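You operate a simulated robot arm through the tools that you are given. There is no shell and no other tool.

You are at the controls of a simulated two-armed robot. One attempt, no reset.

Task
Screw the lid on the stock cube jar, pack jar and tea tin in the crate, carry it over.
Fine: jar held steady with the other hand; the crate goes level in both hands to the green sideboard.

The check looks at the end state, three seconds after you hand in, the way a careful person would. Anything else that was tipped, shoved, dropped, spilled or broken makes it a failure. A push-on lid holds only when it is set on centred and level and pressed home; a screw cap is set on level and turned clockwise until tight.

Robot
Two 7-joint arms with two-finger grippers on one trunk, on a base that moves. Base frame: it is fixed to the floor where the robot stands at the start and does not move with it; the origin is under the middle of the robot, x ahead of it, y to its left, z up. Units: mm, rad, N and s.
The left shoulder is at the start at [78, 151, 913], the right one opposite. With the tool pointing down near the work surface each hand reaches from about 100 to 780 mm from the robot's upright axis, wherever it stands, measured 20 degrees to its own side. Places, roughly: green sideboard [-4600, -2000, 800]; pantry crate [-2000, -1000, 750]; stock cube jar [-2250, -1000, 750]; tea tin [-2250, -1250, 750]. Payload 2.54 kg a hand.
The TCP of each hand is the grasp point between the finger pads, 30 mm short of the fingertips. In the tool frame z runs along the fingers and y along their closing line. The gripper opens to 116 mm; its body begins 95 mm behind the TCP.
Orientation is that of the tool frame in the base frame, as a unit quaternion [w, x, y, z]. With the fingers straight down and closing along the base's y, the tool's x points along the base's -x, its y along +y and its z along -z.

Tools
- The arms move only by the tool step_arm. It takes "left_motion", "right_motion" or both (then of equal length, played together; a hand with none holds still); each is a list of rows, each a list of 6 numbers: the shift along the base's x, y, z in units of 20 mm (1.0 is 20 mm), then the turn, a rotation vector about the base's x, y, z in units of 6 degrees (1.0 is 6 degrees). In form: [[dx, dy, dz, rx, ry, rz], ...]. A call has 1 to 20 rows; each row shifts and turns the commanded pose from where the row before left it. "left_grip" and "right_grip" are, for a hand that has rows, the finger opening in mm, from 0 to 116, set as the call begins (left out, the last holds). A call with a number of a shift or a turn outside -1 to 1 is refused whole. Each row takes 0.2 s and may step no farther than 50 mm and 0.15 rad from the row before; otherwise, or with a gripper value out of range, the whole call is refused. A pose out of reach is approached as far as the arm can. The call stops where the force on the tool passes 40 N (or 10 N more than at its start, if that is more) or the arm is blocked; 0.2 s more then pass. Each finger travels about 72 mm/s and halts on what it meets, pressing with about 35 N; the grip force reading is that of the motor and also rises with nothing between the fingers. The clock runs only during rows and for 0.2 s after the last one: add rows that do not move to give the fingers time. The reply holds the time, the measured pose of the TCP, the force on the tool along the base axes, the opening and the grip force, in the units named above and with some noise, with the torque about the TCP (base axes, N m) and any sound that the robot's microphone picked up, and new pictures: "show" is both (left out), scene, wrist or none (wrist: the cameras of the hands that moved).
- Cameras (640 x 400 px; columns grow to the right, rows downward): "scene" is now at [160.4, -8.3, 1068.1]; the picture's right is [-0.08, -1.00, 0.00], its down [-0.21, 0.02, -0.98] and it looks along [0.97, -0.08, -0.21] (base axes); focal length 256 px, centre (320, 200). "left" rides on the left gripper at [69, 15, -122] in its tool frame; the picture's right is [-0.22, 0.98, 0.00], its down [-0.83, -0.18, -0.53] and it looks along [-0.52, -0.12, 0.85] (tool axes); focal length 251 px, centre (320, 200). "right" rides on the right gripper at [69, -15, -122] in its tool frame; the picture's right is [0.21, 0.98, 0.00], its down [-0.83, 0.18, -0.53] and it looks along [-0.52, 0.12, 0.85] (tool axes); focal length 251 px, centre (320, 200). There is no depth. A picture from a camera that has moved, and an enlarged one, comes with that camera's place and axes in the base frame and with its lens.
- raise_lower(by): slides the trunk up (or, below 0, down) by that many mm; the arms and the scene camera ride with it, the base frame stays. It gives what a move gives, with no picture.
- roll_base(legs): drives the robot by 1 to 6 legs, each [ahead, left, turn to the left] in mm, mm and rad, along the robot's own axes; the way and the turn of a leg run together, so that a leg with both is an arc; at most 1500 mm and 3.142 rad a leg. The arms and the cameras ride along, it lands a little off, and it stops where it bumps. It gives what a move gives, and a new picture of the scene camera.
- pan_tilt(pan, tilt): turns the head with the scene camera to pan (to the left, within 1.396 rad either way) and tilt (down, from -0.506 to 1.204), counted from straight ahead of the robot. It gives what a move gives, and a new picture of the scene camera.
- inspect(camera, box): a new picture of the part [left, top, right, bottom] of that camera's present view, enlarged. It takes no simulated time.
- job_done(): hands the job in; it is judged then, once.

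Places have to be worked out from the pictures, the camera data and where the tool is seen. Open the grippers and draw the arms clear of the work before you hand the job in, unless the task says otherwise.

The tools are called by a JSON object that holds its "api" and its "payload". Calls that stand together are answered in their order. step_arm: Moves the arms, as the interface text tells. Its arguments: {"type":"object","properties":{"left_motion":{"type":"array","items":{"type":"array","items":{"type":"number"}}},"left_grip":{"type":"number"},"right_motion":{"type":"array","items":{"type":"array","items":{"type":"number"}}},"right_grip":{"type":"number"},"show":{"type":"string","enum":["both","scene","wrist","none"]}},"required":[]} The other tools are called the same way: raise_lower (by) moves the trunk up or down; roll_base (legs) drives the base; pan_tilt (pan, tilt) turns the head that bears the scene camera; inspect (camera, box) takes an enlarged picture of a part of a camera's view; job_done () hands the job in.

At the start:

```text
t: 0.0
left_ee_pos: [534.4, 233.3, 1023.5]
left_orientation: [0.0, -0.001, 1.0, 0.0]
left_force: [-0.5, -0.1, -0.3]
left_moment: [0.0, -0.02, -0.01]
left_gripper_width: 116.2
left_finger_force: 0.1
right_ee_pos: [367.3, -174.7, 1010.3]
right_orientation: [0.001, -0.001, 1.0, 0.0]
right_force: [0.8, -0.7, 0.6]
right_moment: [0.02, -0.02, 0.01]
right_gripper_width: 116.0
right_finger_force: 0.1
trunk travel left (down, up): [-150.0, 139.0]
robot x, y, heading: [1.0, 1.1, 0.002]
head pan, tilt (commanded): [-0.084, 0.209]
```

scene: 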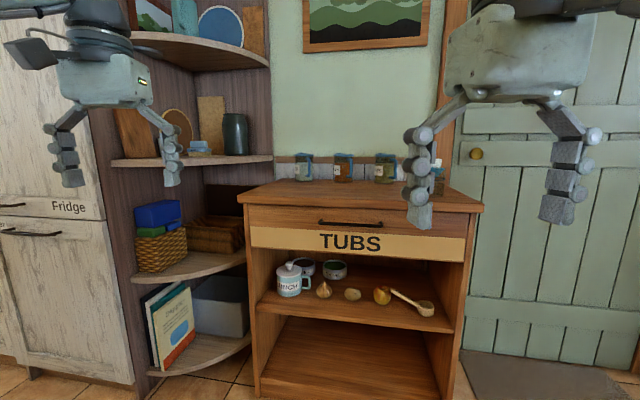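
right: 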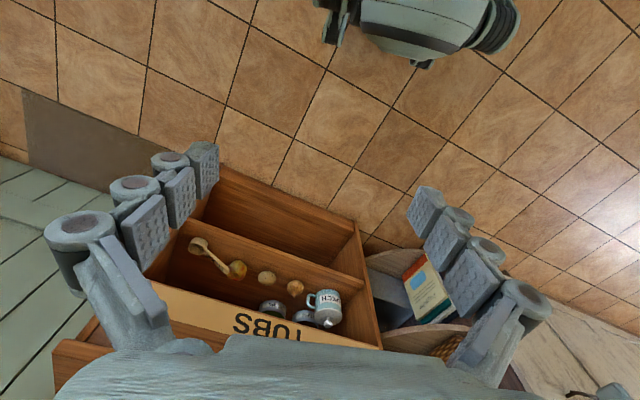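
left: 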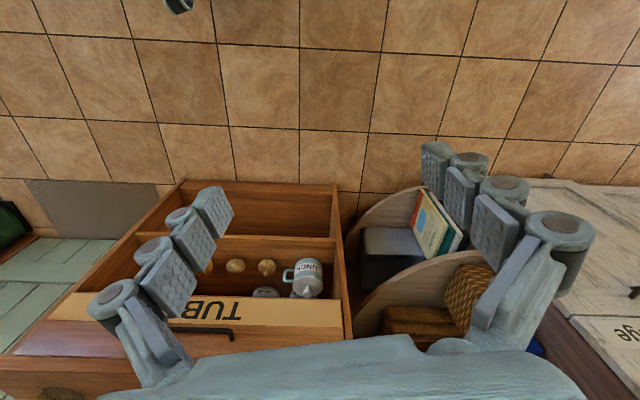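

The start view shows a "TUBS" cabinet ahead; the work area lies behind the robot. I'll look around with the head first, before driving.

{"api": "pan_tilt", "payload": {"pan": -1.39, "tilt": 0.3}}

{"api": "pan_tilt", "payload": {"pan": 1.39, "tilt": 0.3}}

```text
t: 1.5
left_ee_pos: [533.4, 232.9, 1023.9]
left_orientation: [0.0, -0.001, 1.0, 0.0]
left_force: [-0.6, 0.2, 0.6]
left_moment: [0.0, 0.05, 0.0]
left_gripper_width: 116.1
left_finger_force: 0.0
right_ee_pos: [366.4, -174.9, 1009.6]
right_orientation: [0.0, 0.0, 1.0, 0.001]
right_force: [0.0, 0.5, -0.9]
right_moment: [0.01, 0.02, 0.02]
right_gripper_width: 115.9
right_finger_force: 0.1
trunk travel left (down, up): [-150.0, 139.0]
robot x, y, heading: [1.8, -1.5, 0.0]
head pan, tilt (commanded): [-1.389, 0.3]
camera scene: at [84.4, -92.4, 1059.6], right [-0.98, -0.18, 0.0], down [-0.05, 0.29, -0.96], along [0.17, -0.94, -0.3], focal length 256 px, centre (320, 200)
```

scene: 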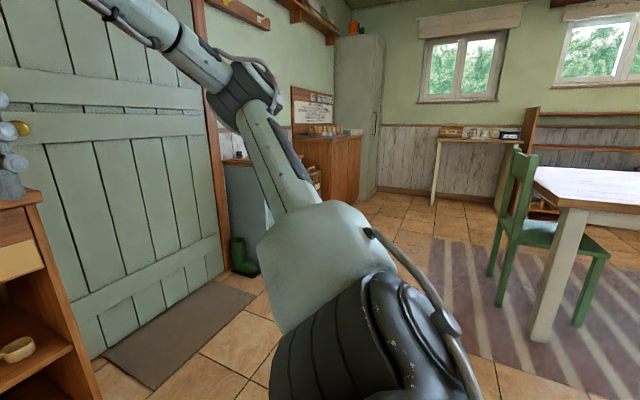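

```text
t: 3.9
left_ee_pos: [533.7, 234.0, 1024.4]
left_orientation: [0.0, 0.0, 1.0, 0.0]
left_force: [0.0, 0.2, -0.6]
left_moment: [0.0, 0.02, 0.01]
left_gripper_width: 116.1
left_finger_force: 0.0
right_ee_pos: [368.5, -175.2, 1010.5]
right_orientation: [0.0, 0.0, 1.0, 0.0]
right_force: [-0.5, -0.3, -0.1]
right_moment: [0.01, -0.04, -0.03]
right_gripper_width: 116.0
right_finger_force: 0.0
trunk travel left (down, up): [-150.0, 139.0]
robot x, y, heading: [0.8, 1.7, -0.003]
head pan, tilt (commanded): [1.389, 0.3]
camera scene: at [84.4, 91.2, 1059.6], right [0.98, -0.18, 0.0], down [-0.05, -0.29, -0.96], along [0.17, 0.94, -0.3], focal length 256 px, centre (320, 200)
```

scene: 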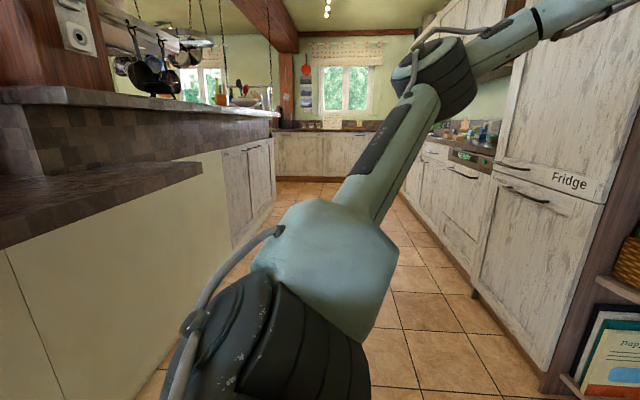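

The right-hand side is open floor with a dining table further back; I'll turn right in place to see the area behind.

{"api": "roll_base", "payload": {"legs": [[0, 0, -1.57]]}}

{"api": "pan_tilt", "payload": {"pan": -0.9, "tilt": 0.25}}

```text
t: 8.2
left_ee_pos: [239.5, -531.3, 1023.4]
left_orientation: [0.001, 0.702, 0.712, 0.0]
left_force: [0.3, -0.5, -0.3]
left_moment: [-0.02, 0.0, -0.01]
left_gripper_width: 116.2
left_finger_force: 0.0
right_ee_pos: [-170.5, -368.6, 1011.1]
right_orientation: [-0.001, 0.703, 0.711, 0.0]
right_force: [0.1, -0.3, -0.1]
right_moment: [-0.01, 0.02, -0.02]
right_gripper_width: 116.0
right_finger_force: 0.0
trunk travel left (down, up): [-150.0, 139.0]
robot x, y, heading: [-2.1, -4.6, -1.552]
head pan, tilt (commanded): [1.389, 0.3]
camera scene: at [92.3, -84.4, 1059.6], right [-0.17, -0.99, 0.0], down [-0.29, 0.05, -0.96], along [0.94, -0.16, -0.3], focal length 256 px, centre (320, 200)
```

scene: 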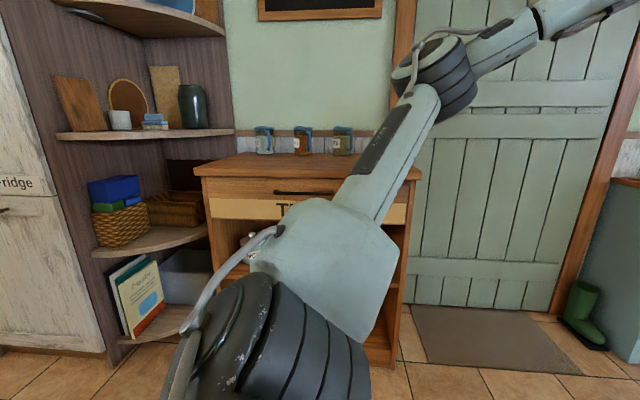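

```text
t: 10.3
left_ee_pos: [239.8, -531.9, 1023.9]
left_orientation: [0.0, 0.703, 0.711, -0.001]
left_force: [0.3, 0.5, 0.6]
left_moment: [0.0, 0.0, 0.0]
left_gripper_width: 115.9
left_finger_force: 0.1
right_ee_pos: [-172.3, -370.4, 1010.0]
right_orientation: [0.0, 0.703, 0.711, 0.0]
right_force: [0.4, 0.6, -0.1]
right_moment: [-0.01, 0.0, -0.01]
right_gripper_width: 116.0
right_finger_force: 0.0
trunk travel left (down, up): [-150.0, 139.0]
robot x, y, heading: [0.6, -1.3, -1.56]
head pan, tilt (commanded): [-0.901, 0.25]
camera scene: at [-72.2, -127.5, 1064.3], right [-0.63, 0.78, 0.0], down [0.19, 0.16, -0.97], along [-0.75, -0.61, -0.25], focal length 256 px, centre (320, 200)
```

scene: 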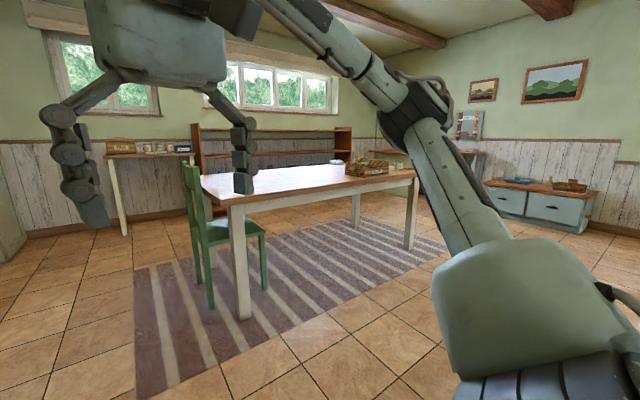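

The crate sits at the table's right end. I'll zoom in on the table and the background.

{"api": "inspect", "payload": {"camera": "scene", "box": [280, 120, 480, 245]}}

{"api": "inspect", "payload": {"camera": "scene", "box": [440, 90, 640, 215]}}

```text
3.20 times, centred on (380, 182) of scene
camera zoom: at [-72.2, -127.5, 1064.3], right [-0.63, 0.78, 0.0], down [0.19, 0.16, -0.97], along [-0.75, -0.61, -0.25], focal length 819 px, centre (128, 256)
```

zoom: 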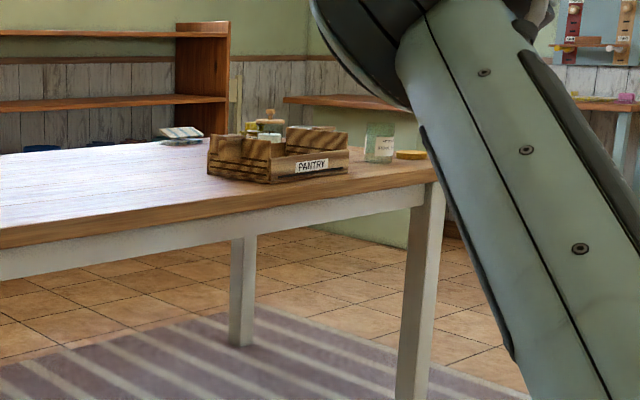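

```text
3.20 times, centred on (540, 152) of scene
camera zoom: at [-72.2, -127.5, 1064.3], right [-0.63, 0.78, 0.0], down [0.19, 0.16, -0.97], along [-0.75, -0.61, -0.25], focal length 819 px, centre (-384, 352)
```

zoom: 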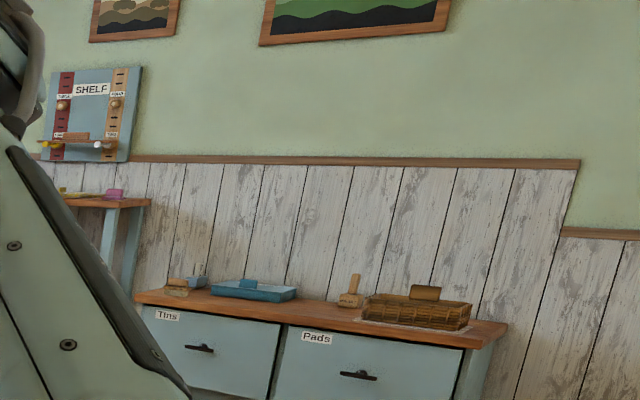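

The table's right end carries the crate, with jar and lid at its far right corner. I'll check that the sideways path (towards -x) is clear.

{"api": "pan_tilt", "payload": {"pan": -1.39, "tilt": 0.35}}

```text
t: 11.3
left_ee_pos: [239.1, -530.3, 1024.7]
left_orientation: [0.0, 0.703, 0.711, 0.0]
left_force: [0.2, 0.4, 0.0]
left_moment: [0.01, -0.01, 0.0]
left_gripper_width: 116.2
left_finger_force: 0.0
right_ee_pos: [-170.5, -369.7, 1011.0]
right_orientation: [0.0, 0.703, 0.712, 0.0]
right_force: [-0.5, 0.3, -0.9]
right_moment: [0.01, 0.01, -0.01]
right_gripper_width: 115.8
right_finger_force: 0.0
trunk travel left (down, up): [-150.0, 139.0]
robot x, y, heading: [3.5, -2.5, -1.56]
head pan, tilt (commanded): [-1.389, 0.351]
camera scene: at [-91.1, -86.5, 1054.9], right [-0.19, 0.98, 0.0], down [0.34, 0.07, -0.94], along [-0.92, -0.18, -0.34], focal length 256 px, centre (320, 200)
```

scene: 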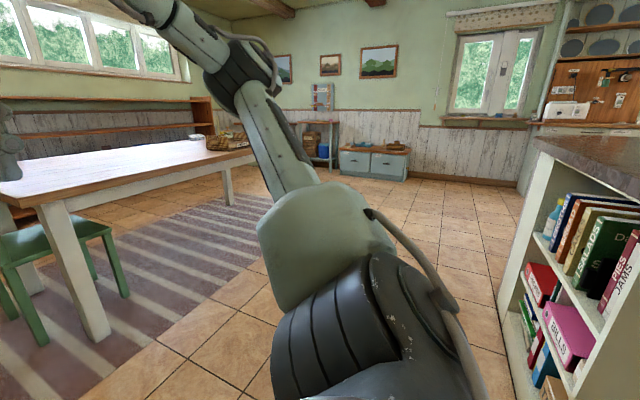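

Path along y≈-100..0 is clear (bookshelf face is near y≈+650, table edge near y≈-1000). I'll turn square to the table, move ahead a bit, then sideways to stand in front of the crate.

{"api": "roll_base", "payload": {"legs": [[300, 0, -0.19], [0, -1000, 0], [0, -900, 0]]}}

{"api": "pan_tilt", "payload": {"pan": -0.1, "tilt": 0.4}}

```text
t: 31.4
left_ee_pos: [-1751.5, -521.0, 1024.8]
left_orientation: [0.0, 0.769, 0.639, 0.0]
left_force: [0.6, -0.1, -0.3]
left_moment: [0.0, -0.01, -0.01]
left_gripper_width: 116.1
left_finger_force: 0.1
right_ee_pos: [-2122.4, -280.3, 1010.5]
right_orientation: [0.0, 0.77, 0.638, 0.0]
right_force: [-0.1, 0.1, 0.3]
right_moment: [0.03, -0.01, -0.01]
right_gripper_width: 116.1
right_finger_force: 0.1
trunk travel left (down, up): [-150.0, 139.0]
robot x, y, heading: [-1883.6, 49.7, -1.756]
head pan, tilt (commanded): [-1.389, 0.351]
camera scene: at [-1986.7, -19.3, 1054.8], right [0.01, 1.0, 0.0], down [0.34, 0.0, -0.94], along [-0.94, 0.01, -0.34], focal length 256 px, centre (320, 200)
```

scene: 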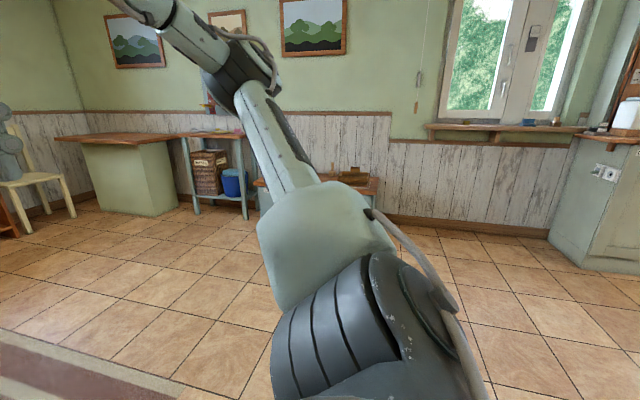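

```text
t: 32.8
left_ee_pos: [-1751.1, -520.1, 1023.4]
left_orientation: [0.0, 0.77, 0.639, 0.0]
left_force: [0.0, -0.6, 0.4]
left_moment: [-0.01, 0.01, -0.03]
left_gripper_width: 116.1
left_finger_force: 0.1
right_ee_pos: [-2121.8, -280.1, 1011.2]
right_orientation: [0.0, 0.77, 0.638, -0.001]
right_force: [-0.3, -0.1, 0.1]
right_moment: [-0.01, 0.0, -0.01]
right_gripper_width: 116.1
right_finger_force: 0.0
trunk travel left (down, up): [-150.0, 139.0]
robot x, y, heading: [-1881.1, 47.0, -1.758]
head pan, tilt (commanded): [-0.099, 0.4]
camera scene: at [-1919.9, -108.7, 1050.3], right [-0.96, 0.28, 0.0], down [0.11, 0.37, -0.92], along [-0.26, -0.88, -0.39], focal length 256 px, centre (320, 200)
```

scene: 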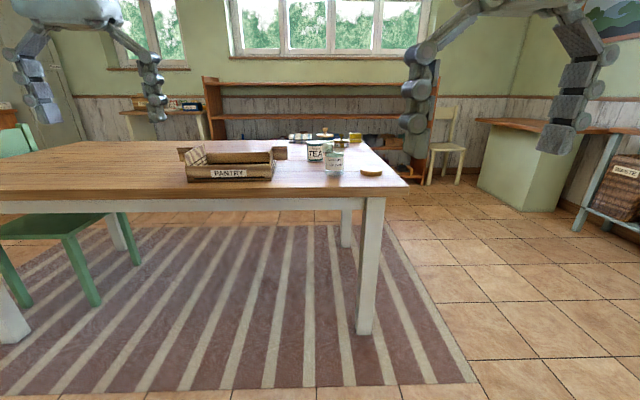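

Crate, TEA tin, jar and gold lid are all visible at the table end. Zooming in.

{"api": "inspect", "payload": {"camera": "scene", "box": [160, 110, 420, 272]}}

{"api": "inspect", "payload": {"camera": "scene", "box": [280, 120, 400, 195]}}

{"api": "inspect", "payload": {"camera": "scene", "box": [460, 100, 640, 212]}}

```text
2.46 times, centred on (290, 191) of scene
camera zoom: at [-1919.9, -108.7, 1050.3], right [-0.96, 0.28, 0.0], down [0.11, 0.37, -0.92], along [-0.26, -0.88, -0.39], focal length 630 px, centre (394, 222)
```

zoom: 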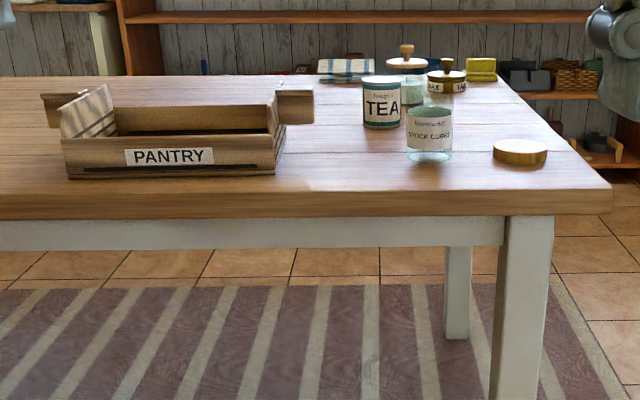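

```text
5.33 times, centred on (340, 158) of scene
camera zoom: at [-1919.9, -108.7, 1050.3], right [-0.96, 0.28, 0.0], down [0.11, 0.37, -0.92], along [-0.26, -0.88, -0.39], focal length 1366 px, centre (213, 427)
```

zoom: 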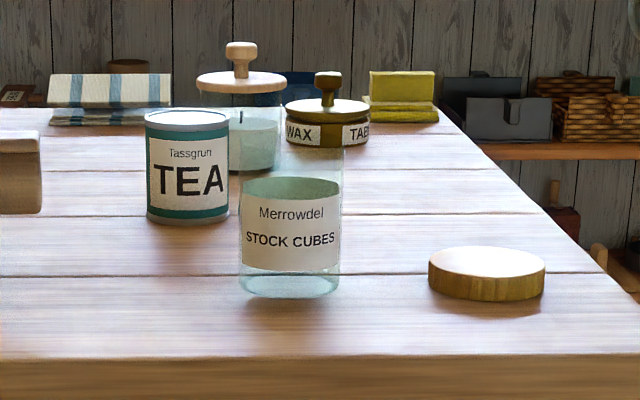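

```text
3.56 times, centred on (550, 156) of scene
camera zoom: at [-1919.9, -108.7, 1050.3], right [-0.96, 0.28, 0.0], down [0.11, 0.37, -0.92], along [-0.26, -0.88, -0.39], focal length 910 px, centre (-498, 356)
```

zoom: 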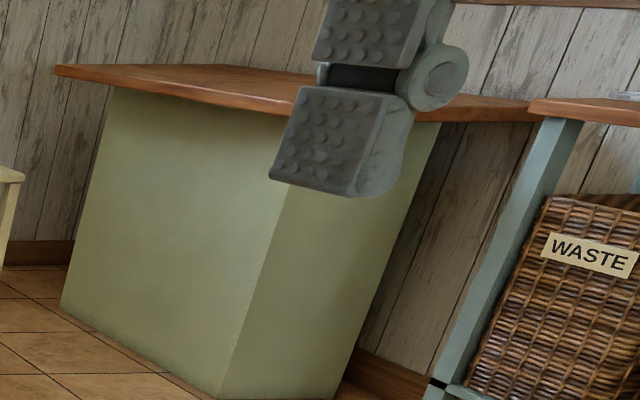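

Estimates: table edge is about 976 mm ahead of me, jar ≈(-2247,-1016), lid ≈(-2395,-991), tin ≈(-2238,-1261), crate front edge from (-1709,-1076) to (-2001,-1006). I'll look down at my own base first to learn its size.

{"api": "pan_tilt", "payload": {"pan": 0.0, "tilt": 1.2}}

```text
t: 34.0
left_ee_pos: [-1750.0, -521.2, 1024.2]
left_orientation: [0.0, 0.77, 0.638, 0.0]
left_force: [0.5, -0.3, 0.4]
left_moment: [-0.01, 0.03, 0.01]
left_gripper_width: 116.0
left_finger_force: 0.1
right_ee_pos: [-2121.5, -281.7, 1010.3]
right_orientation: [0.0, 0.77, 0.638, 0.0]
right_force: [0.0, 0.6, 0.2]
right_moment: [-0.02, 0.04, 0.04]
right_gripper_width: 115.8
right_finger_force: 0.0
trunk travel left (down, up): [-150.0, 139.0]
robot x, y, heading: [-1884.2, 47.5, -1.757]
head pan, tilt (commanded): [0.0, 1.201]
camera scene: at [-1904.0, -74.9, 987.5], right [-0.98, 0.19, 0.0], down [0.17, 0.92, -0.36], along [-0.07, -0.36, -0.93], focal length 256 px, centre (320, 200)
```

scene: 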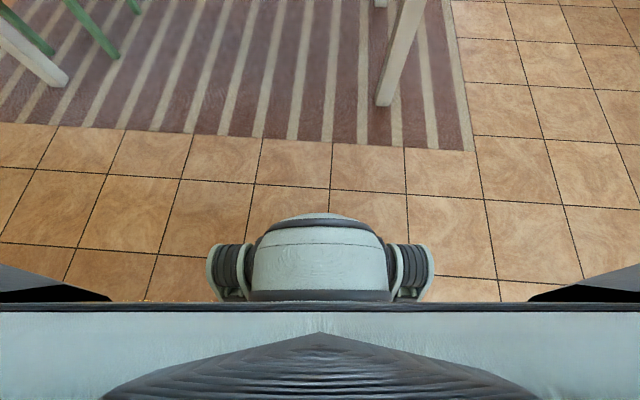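

The base's front bulge seems to reach ~380-400 mm ahead of the axis and is low, so it can slip slightly under the table between the legs. I'll advance partway and re-measure.

{"api": "roll_base", "payload": {"legs": [[450, 0, -0.022]]}}

{"api": "pan_tilt", "payload": {"pan": -0.3, "tilt": 0.65}}

```text
t: 36.6
left_ee_pos: [-1851.5, -958.4, 1023.6]
left_orientation: [0.0, 0.778, 0.629, 0.0]
left_force: [0.3, 0.1, -0.1]
left_moment: [0.04, 0.05, -0.02]
left_gripper_width: 116.0
left_finger_force: 0.1
right_ee_pos: [-2217.4, -709.7, 1010.7]
right_orientation: [0.0, 0.777, 0.629, -0.001]
right_force: [-0.5, -0.3, 0.2]
right_moment: [0.02, -0.02, -0.01]
right_gripper_width: 115.9
right_finger_force: 0.0
trunk travel left (down, up): [-150.0, 139.0]
robot x, y, heading: [-1965.7, -387.2, -1.78]
head pan, tilt (commanded): [0.0, 1.201]
camera scene: at [-1994.4, -509.4, 987.4], right [-0.98, 0.21, 0.0], down [0.19, 0.91, -0.36], along [-0.08, -0.35, -0.93], focal length 256 px, centre (320, 200)
```

scene: 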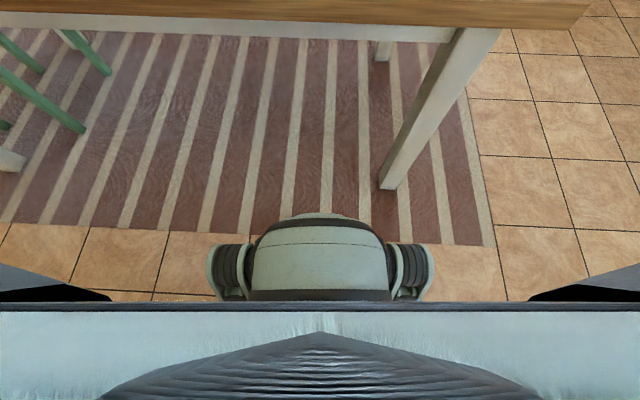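

```text
t: 37.6
left_ee_pos: [-1850.6, -957.9, 1023.5]
left_orientation: [0.0, 0.777, 0.629, 0.0]
left_force: [-0.1, -0.3, -0.6]
left_moment: [-0.04, -0.01, -0.02]
left_gripper_width: 116.0
left_finger_force: 0.1
right_ee_pos: [-2215.1, -709.0, 1010.8]
right_orientation: [0.0, 0.777, 0.629, 0.0]
right_force: [0.2, 0.0, 0.0]
right_moment: [-0.01, 0.01, 0.02]
right_gripper_width: 115.9
right_finger_force: 0.1
trunk travel left (down, up): [-150.0, 139.0]
robot x, y, heading: [-1968.4, -389.0, -1.777]
head pan, tilt (commanded): [-0.3, 0.649]
camera scene: at [-2025.1, -530.3, 1027.7], right [-0.87, 0.49, 0.0], down [0.3, 0.53, -0.8], along [-0.39, -0.69, -0.61], focal length 256 px, centre (320, 200)
```

scene: 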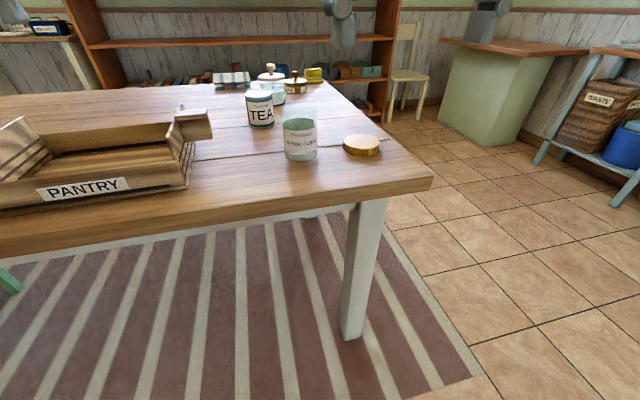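

Table edge is now ~500 mm ahead and the right leg ~280 mm right of my axis. I'll move ahead 155 and left 50, which keeps the base clear of the leg.

{"api": "roll_base", "payload": {"legs": [[0, 50, 0], [155, 0, 0]]}}

{"api": "pan_tilt", "payload": {"pan": -0.2, "tilt": 0.75}}

```text
t: 39.8
left_ee_pos: [-1831.8, -1117.7, 1024.1]
left_orientation: [0.001, 0.777, 0.63, -0.001]
left_force: [-0.3, -0.6, -0.8]
left_moment: [0.02, 0.01, 0.01]
left_gripper_width: 115.5
left_finger_force: 0.2
right_ee_pos: [-2197.2, -870.0, 1010.8]
right_orientation: [0.0, 0.776, 0.63, 0.0]
right_force: [1.1, -0.4, 0.7]
right_moment: [0.05, 0.0, 0.02]
right_gripper_width: 115.7
right_finger_force: 0.0
trunk travel left (down, up): [-150.0, 139.0]
robot x, y, heading: [-1948.8, -546.7, -1.779]
head pan, tilt (commanded): [-0.3, 0.649]
camera scene: at [-2006.2, -689.6, 1027.7], right [-0.87, 0.49, 0.0], down [0.29, 0.53, -0.8], along [-0.39, -0.7, -0.6], focal length 256 px, centre (320, 200)
```

scene: 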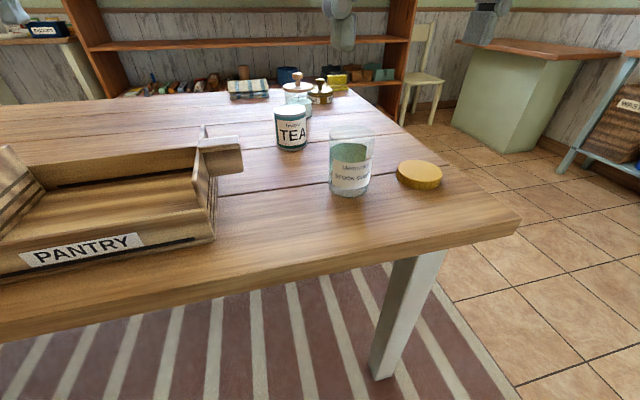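

```text
t: 40.4
left_ee_pos: [-1831.4, -1115.9, 1024.3]
left_orientation: [0.0, 0.777, 0.629, 0.0]
left_force: [0.0, 0.2, 0.1]
left_moment: [-0.02, -0.03, -0.01]
left_gripper_width: 115.8
left_finger_force: 0.0
right_ee_pos: [-2197.2, -870.2, 1011.2]
right_orientation: [0.001, 0.777, 0.63, -0.001]
right_force: [-0.1, 0.1, -0.4]
right_moment: [0.02, 0.01, -0.02]
right_gripper_width: 115.9
right_finger_force: 0.0
trunk travel left (down, up): [-150.0, 139.0]
robot x, y, heading: [-1949.0, -548.3, -1.777]
head pan, tilt (commanded): [-0.201, 0.75]
camera scene: at [-1996.9, -689.5, 1019.2], right [-0.92, 0.4, 0.0], down [0.27, 0.63, -0.73], along [-0.29, -0.67, -0.68], focal length 256 px, centre (320, 200)
```

scene: 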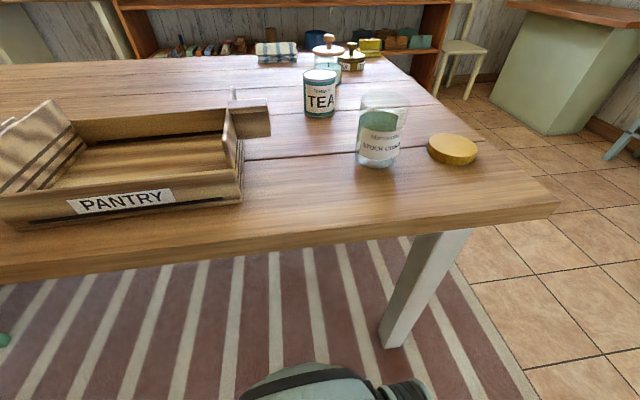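

Now I have a closer view; zooming on the crate, and on the jar/lid for measuring.

{"api": "inspect", "payload": {"camera": "scene", "box": [340, 75, 500, 175]}}

{"api": "inspect", "payload": {"camera": "scene", "box": [0, 70, 288, 250]}}

{"api": "inspect", "payload": {"camera": "scene", "box": [240, 25, 400, 125]}}

{"api": "inspect", "payload": {"camera": "right", "box": [0, 0, 640, 400]}}

{"api": "inspect", "payload": {"camera": "left", "box": [0, 0, 640, 400]}}

```text
4.00 times, centred on (420, 125) of scene
camera zoom: at [-1996.9, -689.5, 1019.2], right [-0.92, 0.4, 0.0], down [0.27, 0.63, -0.73], along [-0.29, -0.67, -0.68], focal length 1024 px, centre (-80, 500)
```

zoom: 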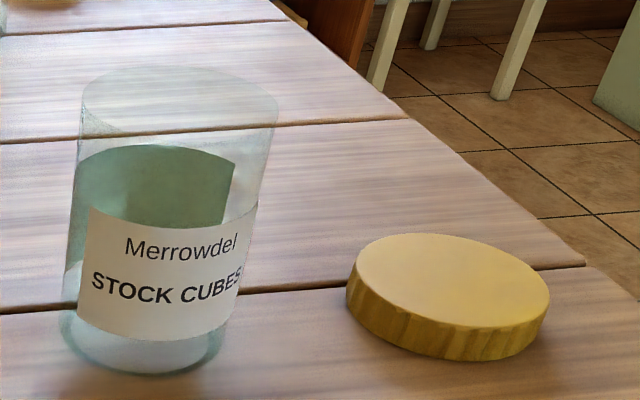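

```text
2.22 times, centred on (144, 160) of scene
camera zoom: at [-1996.9, -689.5, 1019.2], right [-0.92, 0.4, 0.0], down [0.27, 0.63, -0.73], along [-0.29, -0.67, -0.68], focal length 569 px, centre (711, 289)
```

zoom: 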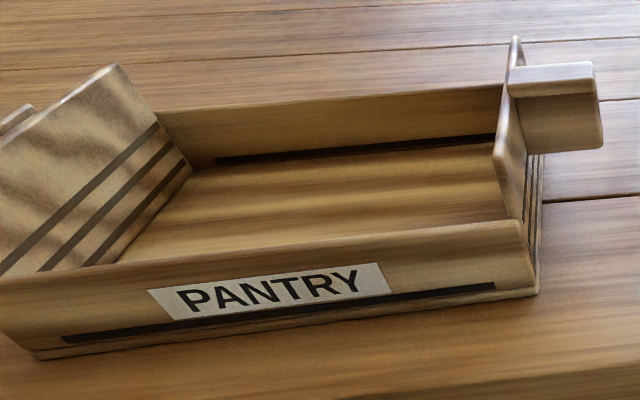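

```text
4.00 times, centred on (320, 75) of scene
camera zoom: at [-1996.9, -689.5, 1019.2], right [-0.92, 0.4, 0.0], down [0.27, 0.63, -0.73], along [-0.29, -0.67, -0.68], focal length 1024 px, centre (320, 700)
```

zoom: 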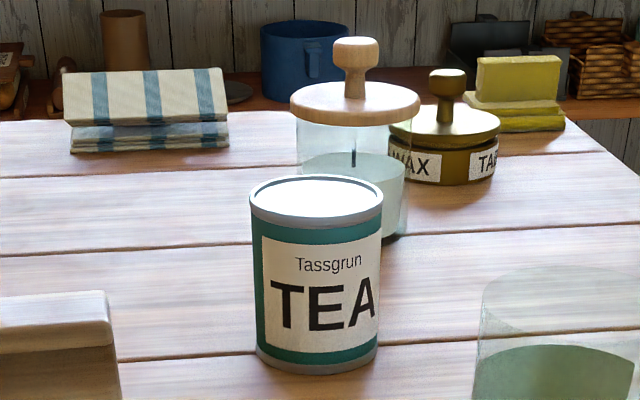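

```text
1.00 times, centred on (320, 200) of right (not enlarged: the box is as wide or as high as the picture)
camera zoom: at [-2197.2, -798.2, 1132.9], right [1.0, 0.01, 0.0], down [0.01, -0.84, 0.53], along [0.0, -0.53, -0.84], focal length 251 px, centre (320, 200)
```

zoom: 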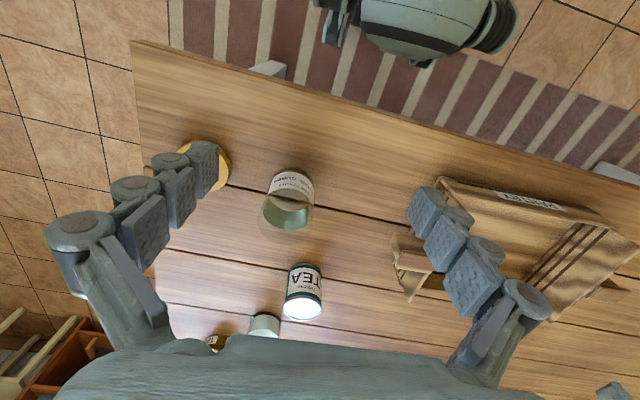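

```text
1.00 times, centred on (320, 200) of left (not enlarged: the box is as wide or as high as the picture)
camera zoom: at [-1802.8, -1052.1, 1147.2], right [0.91, -0.41, 0.0], down [-0.35, -0.77, 0.53], along [-0.22, -0.49, -0.85], focal length 251 px, centre (320, 200)
```

zoom: 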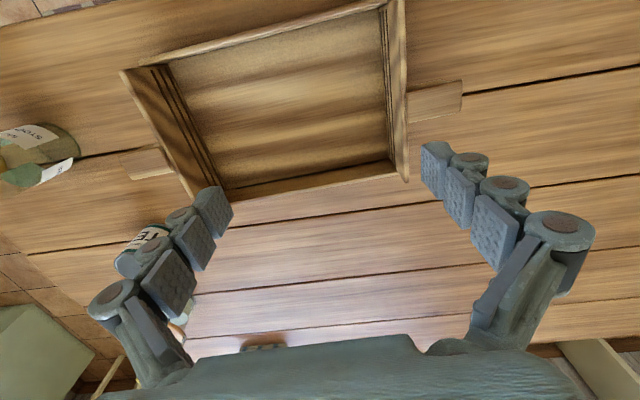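

Working positions: jar ≈(-2252,-1020) ⌀77 h≈109; lid ≈(-2386,-973) ⌀~85; tin ≈(-2235,-1244) ⌀75; crate handles ≈(-2048,-1080,860) and ≈(-1706,-1153,860). For screwing I want the jar near my centre line, so I back off 60 and shift right 150 (base stays clear of the leg).

{"api": "roll_base", "payload": {"legs": [[-60, 0, 0], [0, -150, 0]]}}

{"api": "pan_tilt", "payload": {"pan": -0.15, "tilt": 0.7}}

```text
t: 43.1
left_ee_pos: [-1963.3, -1027.1, 1024.5]
left_orientation: [0.001, 0.776, 0.631, 0.0]
left_force: [-0.6, 0.5, 0.2]
left_moment: [-0.01, 0.0, 0.03]
left_gripper_width: 115.9
left_finger_force: 0.0
right_ee_pos: [-2329.6, -782.0, 1010.8]
right_orientation: [0.001, 0.776, 0.631, -0.001]
right_force: [0.2, -0.7, 0.5]
right_moment: [-0.05, 0.02, -0.02]
right_gripper_width: 115.9
right_finger_force: 0.0
trunk travel left (down, up): [-150.0, 139.0]
robot x, y, heading: [-2082.0, -457.0, -1.777]
head pan, tilt (commanded): [-0.201, 0.75]
camera scene: at [-2130.3, -601.0, 1019.2], right [-0.92, 0.39, 0.0], down [0.27, 0.63, -0.73], along [-0.29, -0.67, -0.68], focal length 256 px, centre (320, 200)
```

scene: 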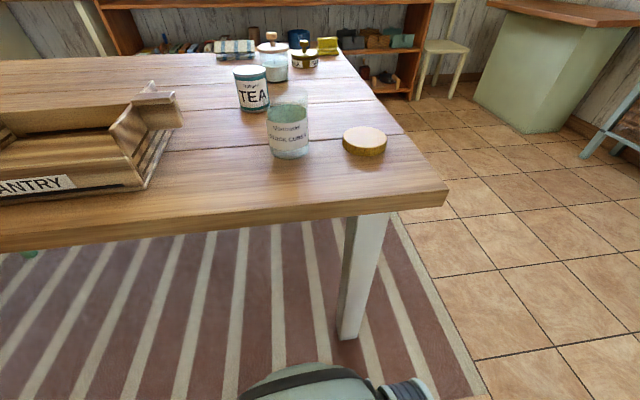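

```text
t: 43.7
left_ee_pos: [-1962.4, -1027.4, 1024.2]
left_orientation: [0.001, 0.776, 0.631, -0.001]
left_force: [0.2, 0.3, -0.7]
left_moment: [0.03, -0.02, 0.0]
left_gripper_width: 115.8
left_finger_force: 0.0
right_ee_pos: [-2329.5, -781.6, 1011.4]
right_orientation: [0.001, 0.776, 0.631, 0.0]
right_force: [-0.2, 1.5, 0.1]
right_moment: [0.02, 0.01, 0.02]
right_gripper_width: 116.1
right_finger_force: 0.1
trunk travel left (down, up): [-150.0, 139.0]
robot x, y, heading: [-2083.9, -455.2, -1.774]
head pan, tilt (commanded): [-0.15, 0.7]
camera scene: at [-2127.0, -604.5, 1023.4], right [-0.94, 0.35, 0.0], down [0.22, 0.6, -0.76], along [-0.27, -0.72, -0.64], focal length 256 px, centre (320, 200)
```

scene: 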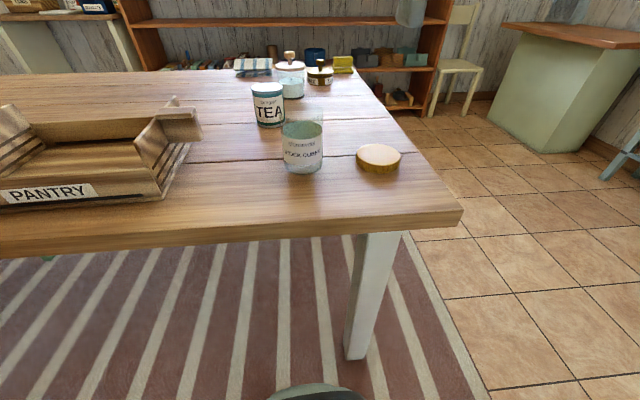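

Let me zoom for a second triangulation of the jar and lid from this stance.

{"api": "inspect", "payload": {"camera": "scene", "box": [240, 75, 432, 195]}}

{"api": "inspect", "payload": {"camera": "right", "box": [160, 60, 480, 260]}}

```text
3.33 times, centred on (336, 135) of scene
camera zoom: at [-2127.0, -604.5, 1023.4], right [-0.94, 0.35, 0.0], down [0.22, 0.6, -0.76], along [-0.27, -0.72, -0.64], focal length 854 px, centre (267, 417)
```

zoom: 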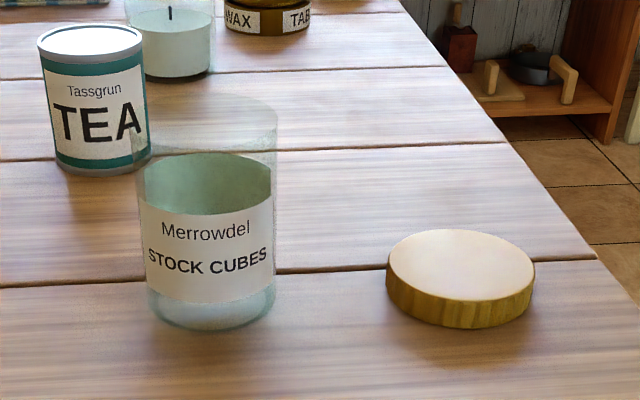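

```text
2.00 times, centred on (320, 160) of right
camera zoom: at [-2330.1, -710.4, 1132.9], right [1.0, 0.01, 0.0], down [0.01, -0.84, 0.53], along [0.01, -0.53, -0.84], focal length 503 px, centre (320, 280)
```

zoom: 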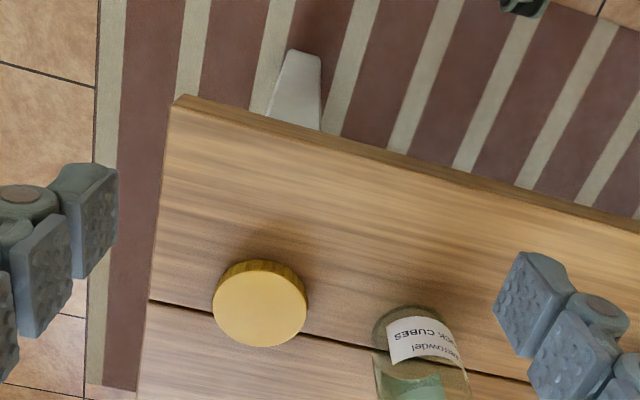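

Lid ≈(-2381,-970). I'll bring the right hand over it at z≈900, turning it +45° so the fingers stay clear of the jar.

{"api": "step_arm", "payload": {"right_motion": [[-0.258, -0.942, -0.555, 0, 0, 0.75], [-0.258, -0.942, -0.555, 0, 0, 0.75], [-0.258, -0.942, -0.555, 0, 0, 0.75], [-0.258, -0.942, -0.555, 0, 0, 0.75], [-0.258, -0.942, -0.555, 0, 0, 0.75], [-0.258, -0.942, -0.555, 0, 0, 0.75], [-0.258, -0.942, -0.555, 0, 0, 0.75], [-0.258, -0.942, -0.555, 0, 0, 0.75], [-0.258, -0.942, -0.555, 0, 0, 0.75], [-0.258, -0.942, -0.555, 0, 0, 0.75], [0, 0, 0, 0, 0, 0]], "right_grip": 116}}

```text
t: 46.1
left_ee_pos: [-1963.2, -1027.6, 1024.1]
left_orientation: [0.001, 0.776, 0.631, 0.0]
left_force: [0.0, -1.3, -0.9]
left_moment: [0.04, -0.01, 0.04]
left_gripper_width: 116.1
left_finger_force: 0.0
right_ee_pos: [-2378.1, -967.4, 898.8]
right_orientation: [0.001, 0.477, 0.879, 0.0]
right_force: [-0.7, 0.3, 1.1]
right_moment: [0.0, 0.01, 0.01]
right_gripper_width: 116.2
right_finger_force: 0.1
right hand out of reach, approached as far as the arm can: row 10
trunk travel left (down, up): [-150.0, 139.0]
robot x, y, heading: [-2081.3, -462.5, -1.774]
head pan, tilt (commanded): [-0.15, 0.7]
camera scene: at [-2127.0, -604.5, 1023.5], right [-0.94, 0.35, 0.0], down [0.22, 0.6, -0.76], along [-0.27, -0.72, -0.64], focal length 256 px, centre (320, 200)
camera right: at [-2428.8, -917.2, 1020.7], right [0.7, 0.71, 0.0], down [0.6, -0.59, 0.54], along [0.38, -0.38, -0.84], focal length 251 px, centre (320, 200)
```

scene: 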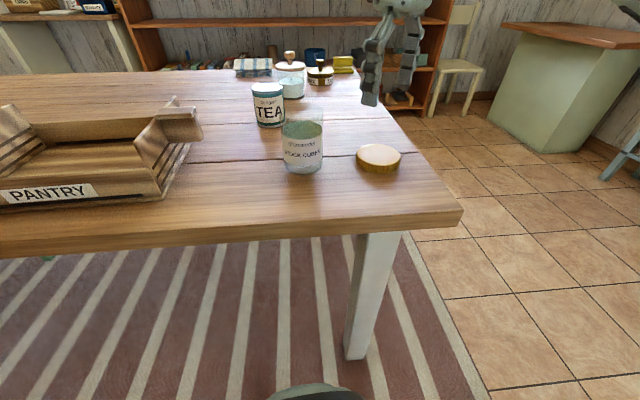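
right: 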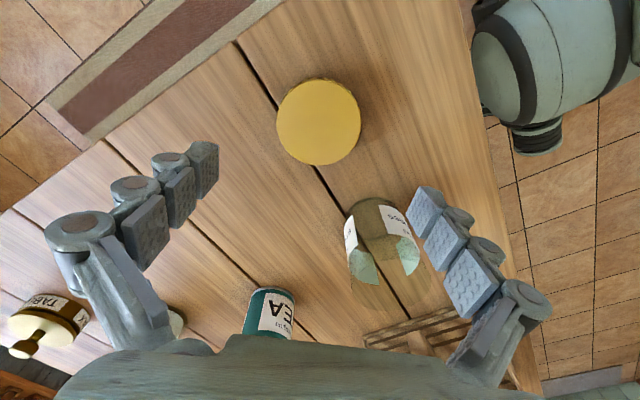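

The hand reports it is just at a limit (wrist turned +45°), but it is nearly over the lid. Zooming the wrist view to find the lid's offset from the finger centre.

{"api": "inspect", "payload": {"camera": "right", "box": [200, 50, 440, 200]}}

```text
2.67 times, centred on (320, 125) of right
camera zoom: at [-2428.8, -917.2, 1020.7], right [0.7, 0.71, 0.0], down [0.6, -0.59, 0.54], along [0.38, -0.38, -0.84], focal length 670 px, centre (320, 400)
```

zoom: 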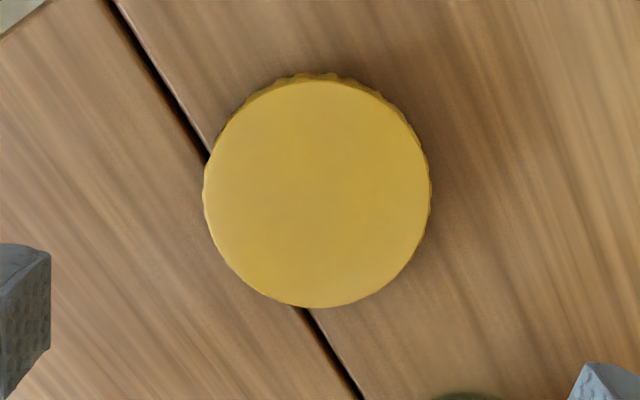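

Lid measures ⌀85 and its centre is ~(-2382.5,-965). I back the wrist off 15° from its limit and descend to z≈820.

{"api": "step_arm", "payload": {"right_motion": [[0, 0, -0.6, 0, 0, -0.5], [0, 0, -0.6, 0, 0, -0.5], [-0.05, 0.03, -0.7, 0, 0, -0.5], [-0.05, 0.03, -0.7, 0, 0, -0.5], [-0.05, 0.03, -0.7, 0, 0, -0.5], [-0.05, 0.03, -0.6, 0, 0, 0], [0, 0, 0, 0, 0, 0]], "show": "both"}}

```text
t: 47.7
left_ee_pos: [-1962.6, -1027.5, 1023.1]
left_orientation: [0.0, 0.775, 0.632, -0.001]
left_force: [-0.1, 0.3, 0.3]
left_moment: [0.01, -0.02, -0.03]
left_gripper_width: 115.9
left_finger_force: 0.1
right_ee_pos: [-2384.5, -963.9, 820.6]
right_orientation: [0.001, 0.586, 0.81, 0.0]
right_force: [0.1, 0.2, 0.1]
right_moment: [0.01, 0.0, 0.01]
right_gripper_width: 116.0
right_finger_force: 0.0
trunk travel left (down, up): [-150.0, 139.0]
robot x, y, heading: [-2084.4, -457.7, -1.777]
head pan, tilt (commanded): [-0.15, 0.7]
camera scene: at [-2127.0, -604.5, 1023.5], right [-0.94, 0.35, 0.0], down [0.22, 0.6, -0.76], along [-0.27, -0.72, -0.64], focal length 256 px, centre (320, 200)
camera right: at [-2419.8, -902.9, 941.7], right [0.86, 0.51, 0.0], down [0.43, -0.73, 0.54], along [0.27, -0.46, -0.84], focal length 251 px, centre (320, 200)
```

scene: 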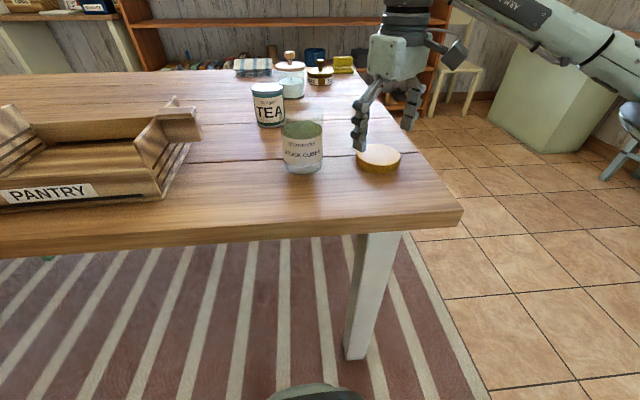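
right: 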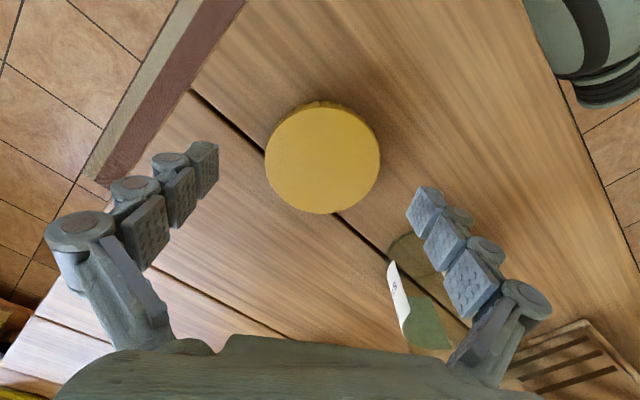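

Lid top is at z≈769; only ~3 mm correction needed. Descend to TCP z≈784 (tips just above the table).

{"api": "step_arm", "payload": {"right_motion": [[0.07, -0.045, -0.61, 0, 0, 0], [0.07, -0.045, -0.61, 0, 0, 0], [0, 0, -0.6, 0, 0, 0], [0, 0, 0, 0, 0, 0]], "show": "both"}}

{"api": "inspect", "payload": {"camera": "scene", "box": [320, 80, 448, 200]}}

```text
t: 48.7
left_ee_pos: [-1963.3, -1027.6, 1025.0]
left_orientation: [0.0, 0.775, 0.632, 0.001]
left_force: [0.0, 1.0, -0.7]
left_moment: [-0.01, 0.01, 0.01]
left_gripper_width: 115.8
left_finger_force: 0.0
right_ee_pos: [-2379.5, -965.6, 784.4]
right_orientation: [0.0, 0.586, 0.811, -0.001]
right_force: [0.6, 0.6, 0.5]
right_moment: [0.03, -0.02, 0.05]
right_gripper_width: 115.8
right_finger_force: 0.0
trunk travel left (down, up): [-150.0, 139.0]
robot x, y, heading: [-2082.4, -458.8, -1.774]
head pan, tilt (commanded): [-0.15, 0.7]
camera scene: at [-2127.0, -604.5, 1023.5], right [-0.94, 0.35, 0.0], down [0.22, 0.6, -0.76], along [-0.27, -0.72, -0.64], focal length 256 px, centre (320, 200)
camera right: at [-2416.5, -905.4, 905.7], right [0.86, 0.51, 0.0], down [0.43, -0.73, 0.53], along [0.27, -0.46, -0.85], focal length 251 px, centre (320, 200)
```

scene: 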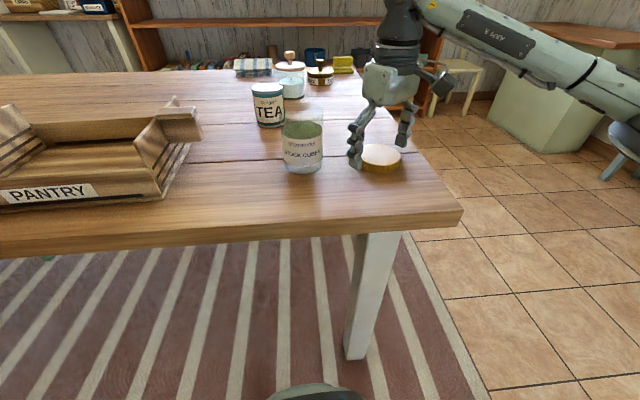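
right: 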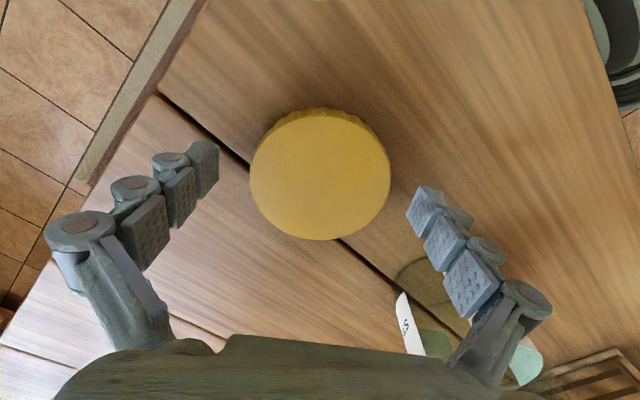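

```text
3.33 times, centred on (384, 140) of scene
camera zoom: at [-2127.0, -604.5, 1023.5], right [-0.94, 0.35, 0.0], down [0.22, 0.6, -0.76], along [-0.27, -0.72, -0.64], focal length 854 px, centre (107, 400)
```

zoom: 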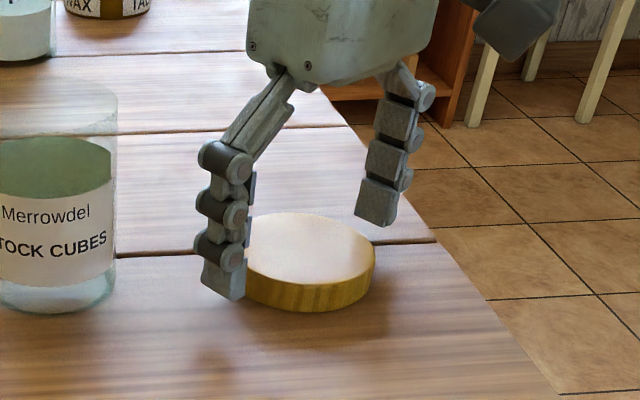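

Fingers straddle the lid, centred sideways. I'll nudge slightly and close on it.

{"api": "step_arm", "payload": {"right_motion": [[-0.04, 0.07, -0.05, 0, 0, 0], [0, 0, 0, 0, 0, 0]], "show": "none"}}

{"api": "step_arm", "payload": {"right_motion": [[0, 0, 0, 0, 0, 0], [0, 0, 0, 0, 0, 0], [0, 0, 0, 0, 0, 0], [0, 0, 0, 0, 0, 0]], "right_grip": 60, "show": "both"}}

```text
t: 49.3
left_ee_pos: [-1961.8, -1026.5, 1023.6]
left_orientation: [0.0, 0.776, 0.631, -0.001]
left_force: [0.1, 0.3, 0.0]
left_moment: [-0.01, 0.03, -0.03]
left_gripper_width: 116.2
left_finger_force: 0.0
right_ee_pos: [-2381.4, -965.4, 783.1]
right_orientation: [0.001, 0.586, 0.81, -0.001]
right_force: [-1.0, -0.2, 0.3]
right_moment: [0.02, 0.01, 0.02]
right_gripper_width: 116.0
right_finger_force: 0.1
trunk travel left (down, up): [-150.0, 139.0]
robot x, y, heading: [-2082.4, -455.7, -1.779]
head pan, tilt (commanded): [-0.15, 0.7]
```

```text
t: 50.3
left_ee_pos: [-1962.8, -1027.0, 1025.1]
left_orientation: [0.0, 0.776, 0.631, 0.0]
left_force: [1.3, 0.5, -1.1]
left_moment: [-0.04, 0.0, -0.04]
left_gripper_width: 116.1
left_finger_force: 0.1
right_ee_pos: [-2382.3, -964.4, 782.8]
right_orientation: [0.0, 0.586, 0.811, -0.001]
right_force: [0.4, 0.2, 3.3]
right_moment: [0.01, 0.03, -0.03]
right_gripper_width: 82.8
right_finger_force: 34.8
trunk travel left (down, up): [-150.0, 139.0]
robot x, y, heading: [-2079.8, -456.2, -1.774]
head pan, tilt (commanded): [-0.15, 0.7]
camera scene: at [-2126.9, -604.4, 1023.5], right [-0.94, 0.35, 0.0], down [0.22, 0.6, -0.77], along [-0.27, -0.72, -0.64], focal length 256 px, centre (320, 200)
camera right: at [-2417.4, -903.5, 905.6], right [0.86, 0.51, 0.0], down [0.43, -0.73, 0.54], along [0.27, -0.46, -0.84], focal length 251 px, centre (320, 200)
```

scene: 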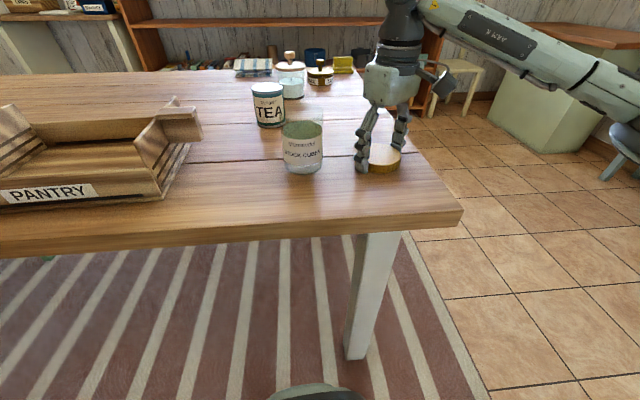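
right: 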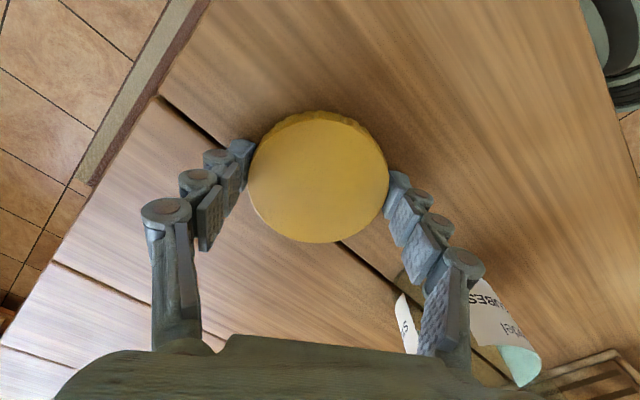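

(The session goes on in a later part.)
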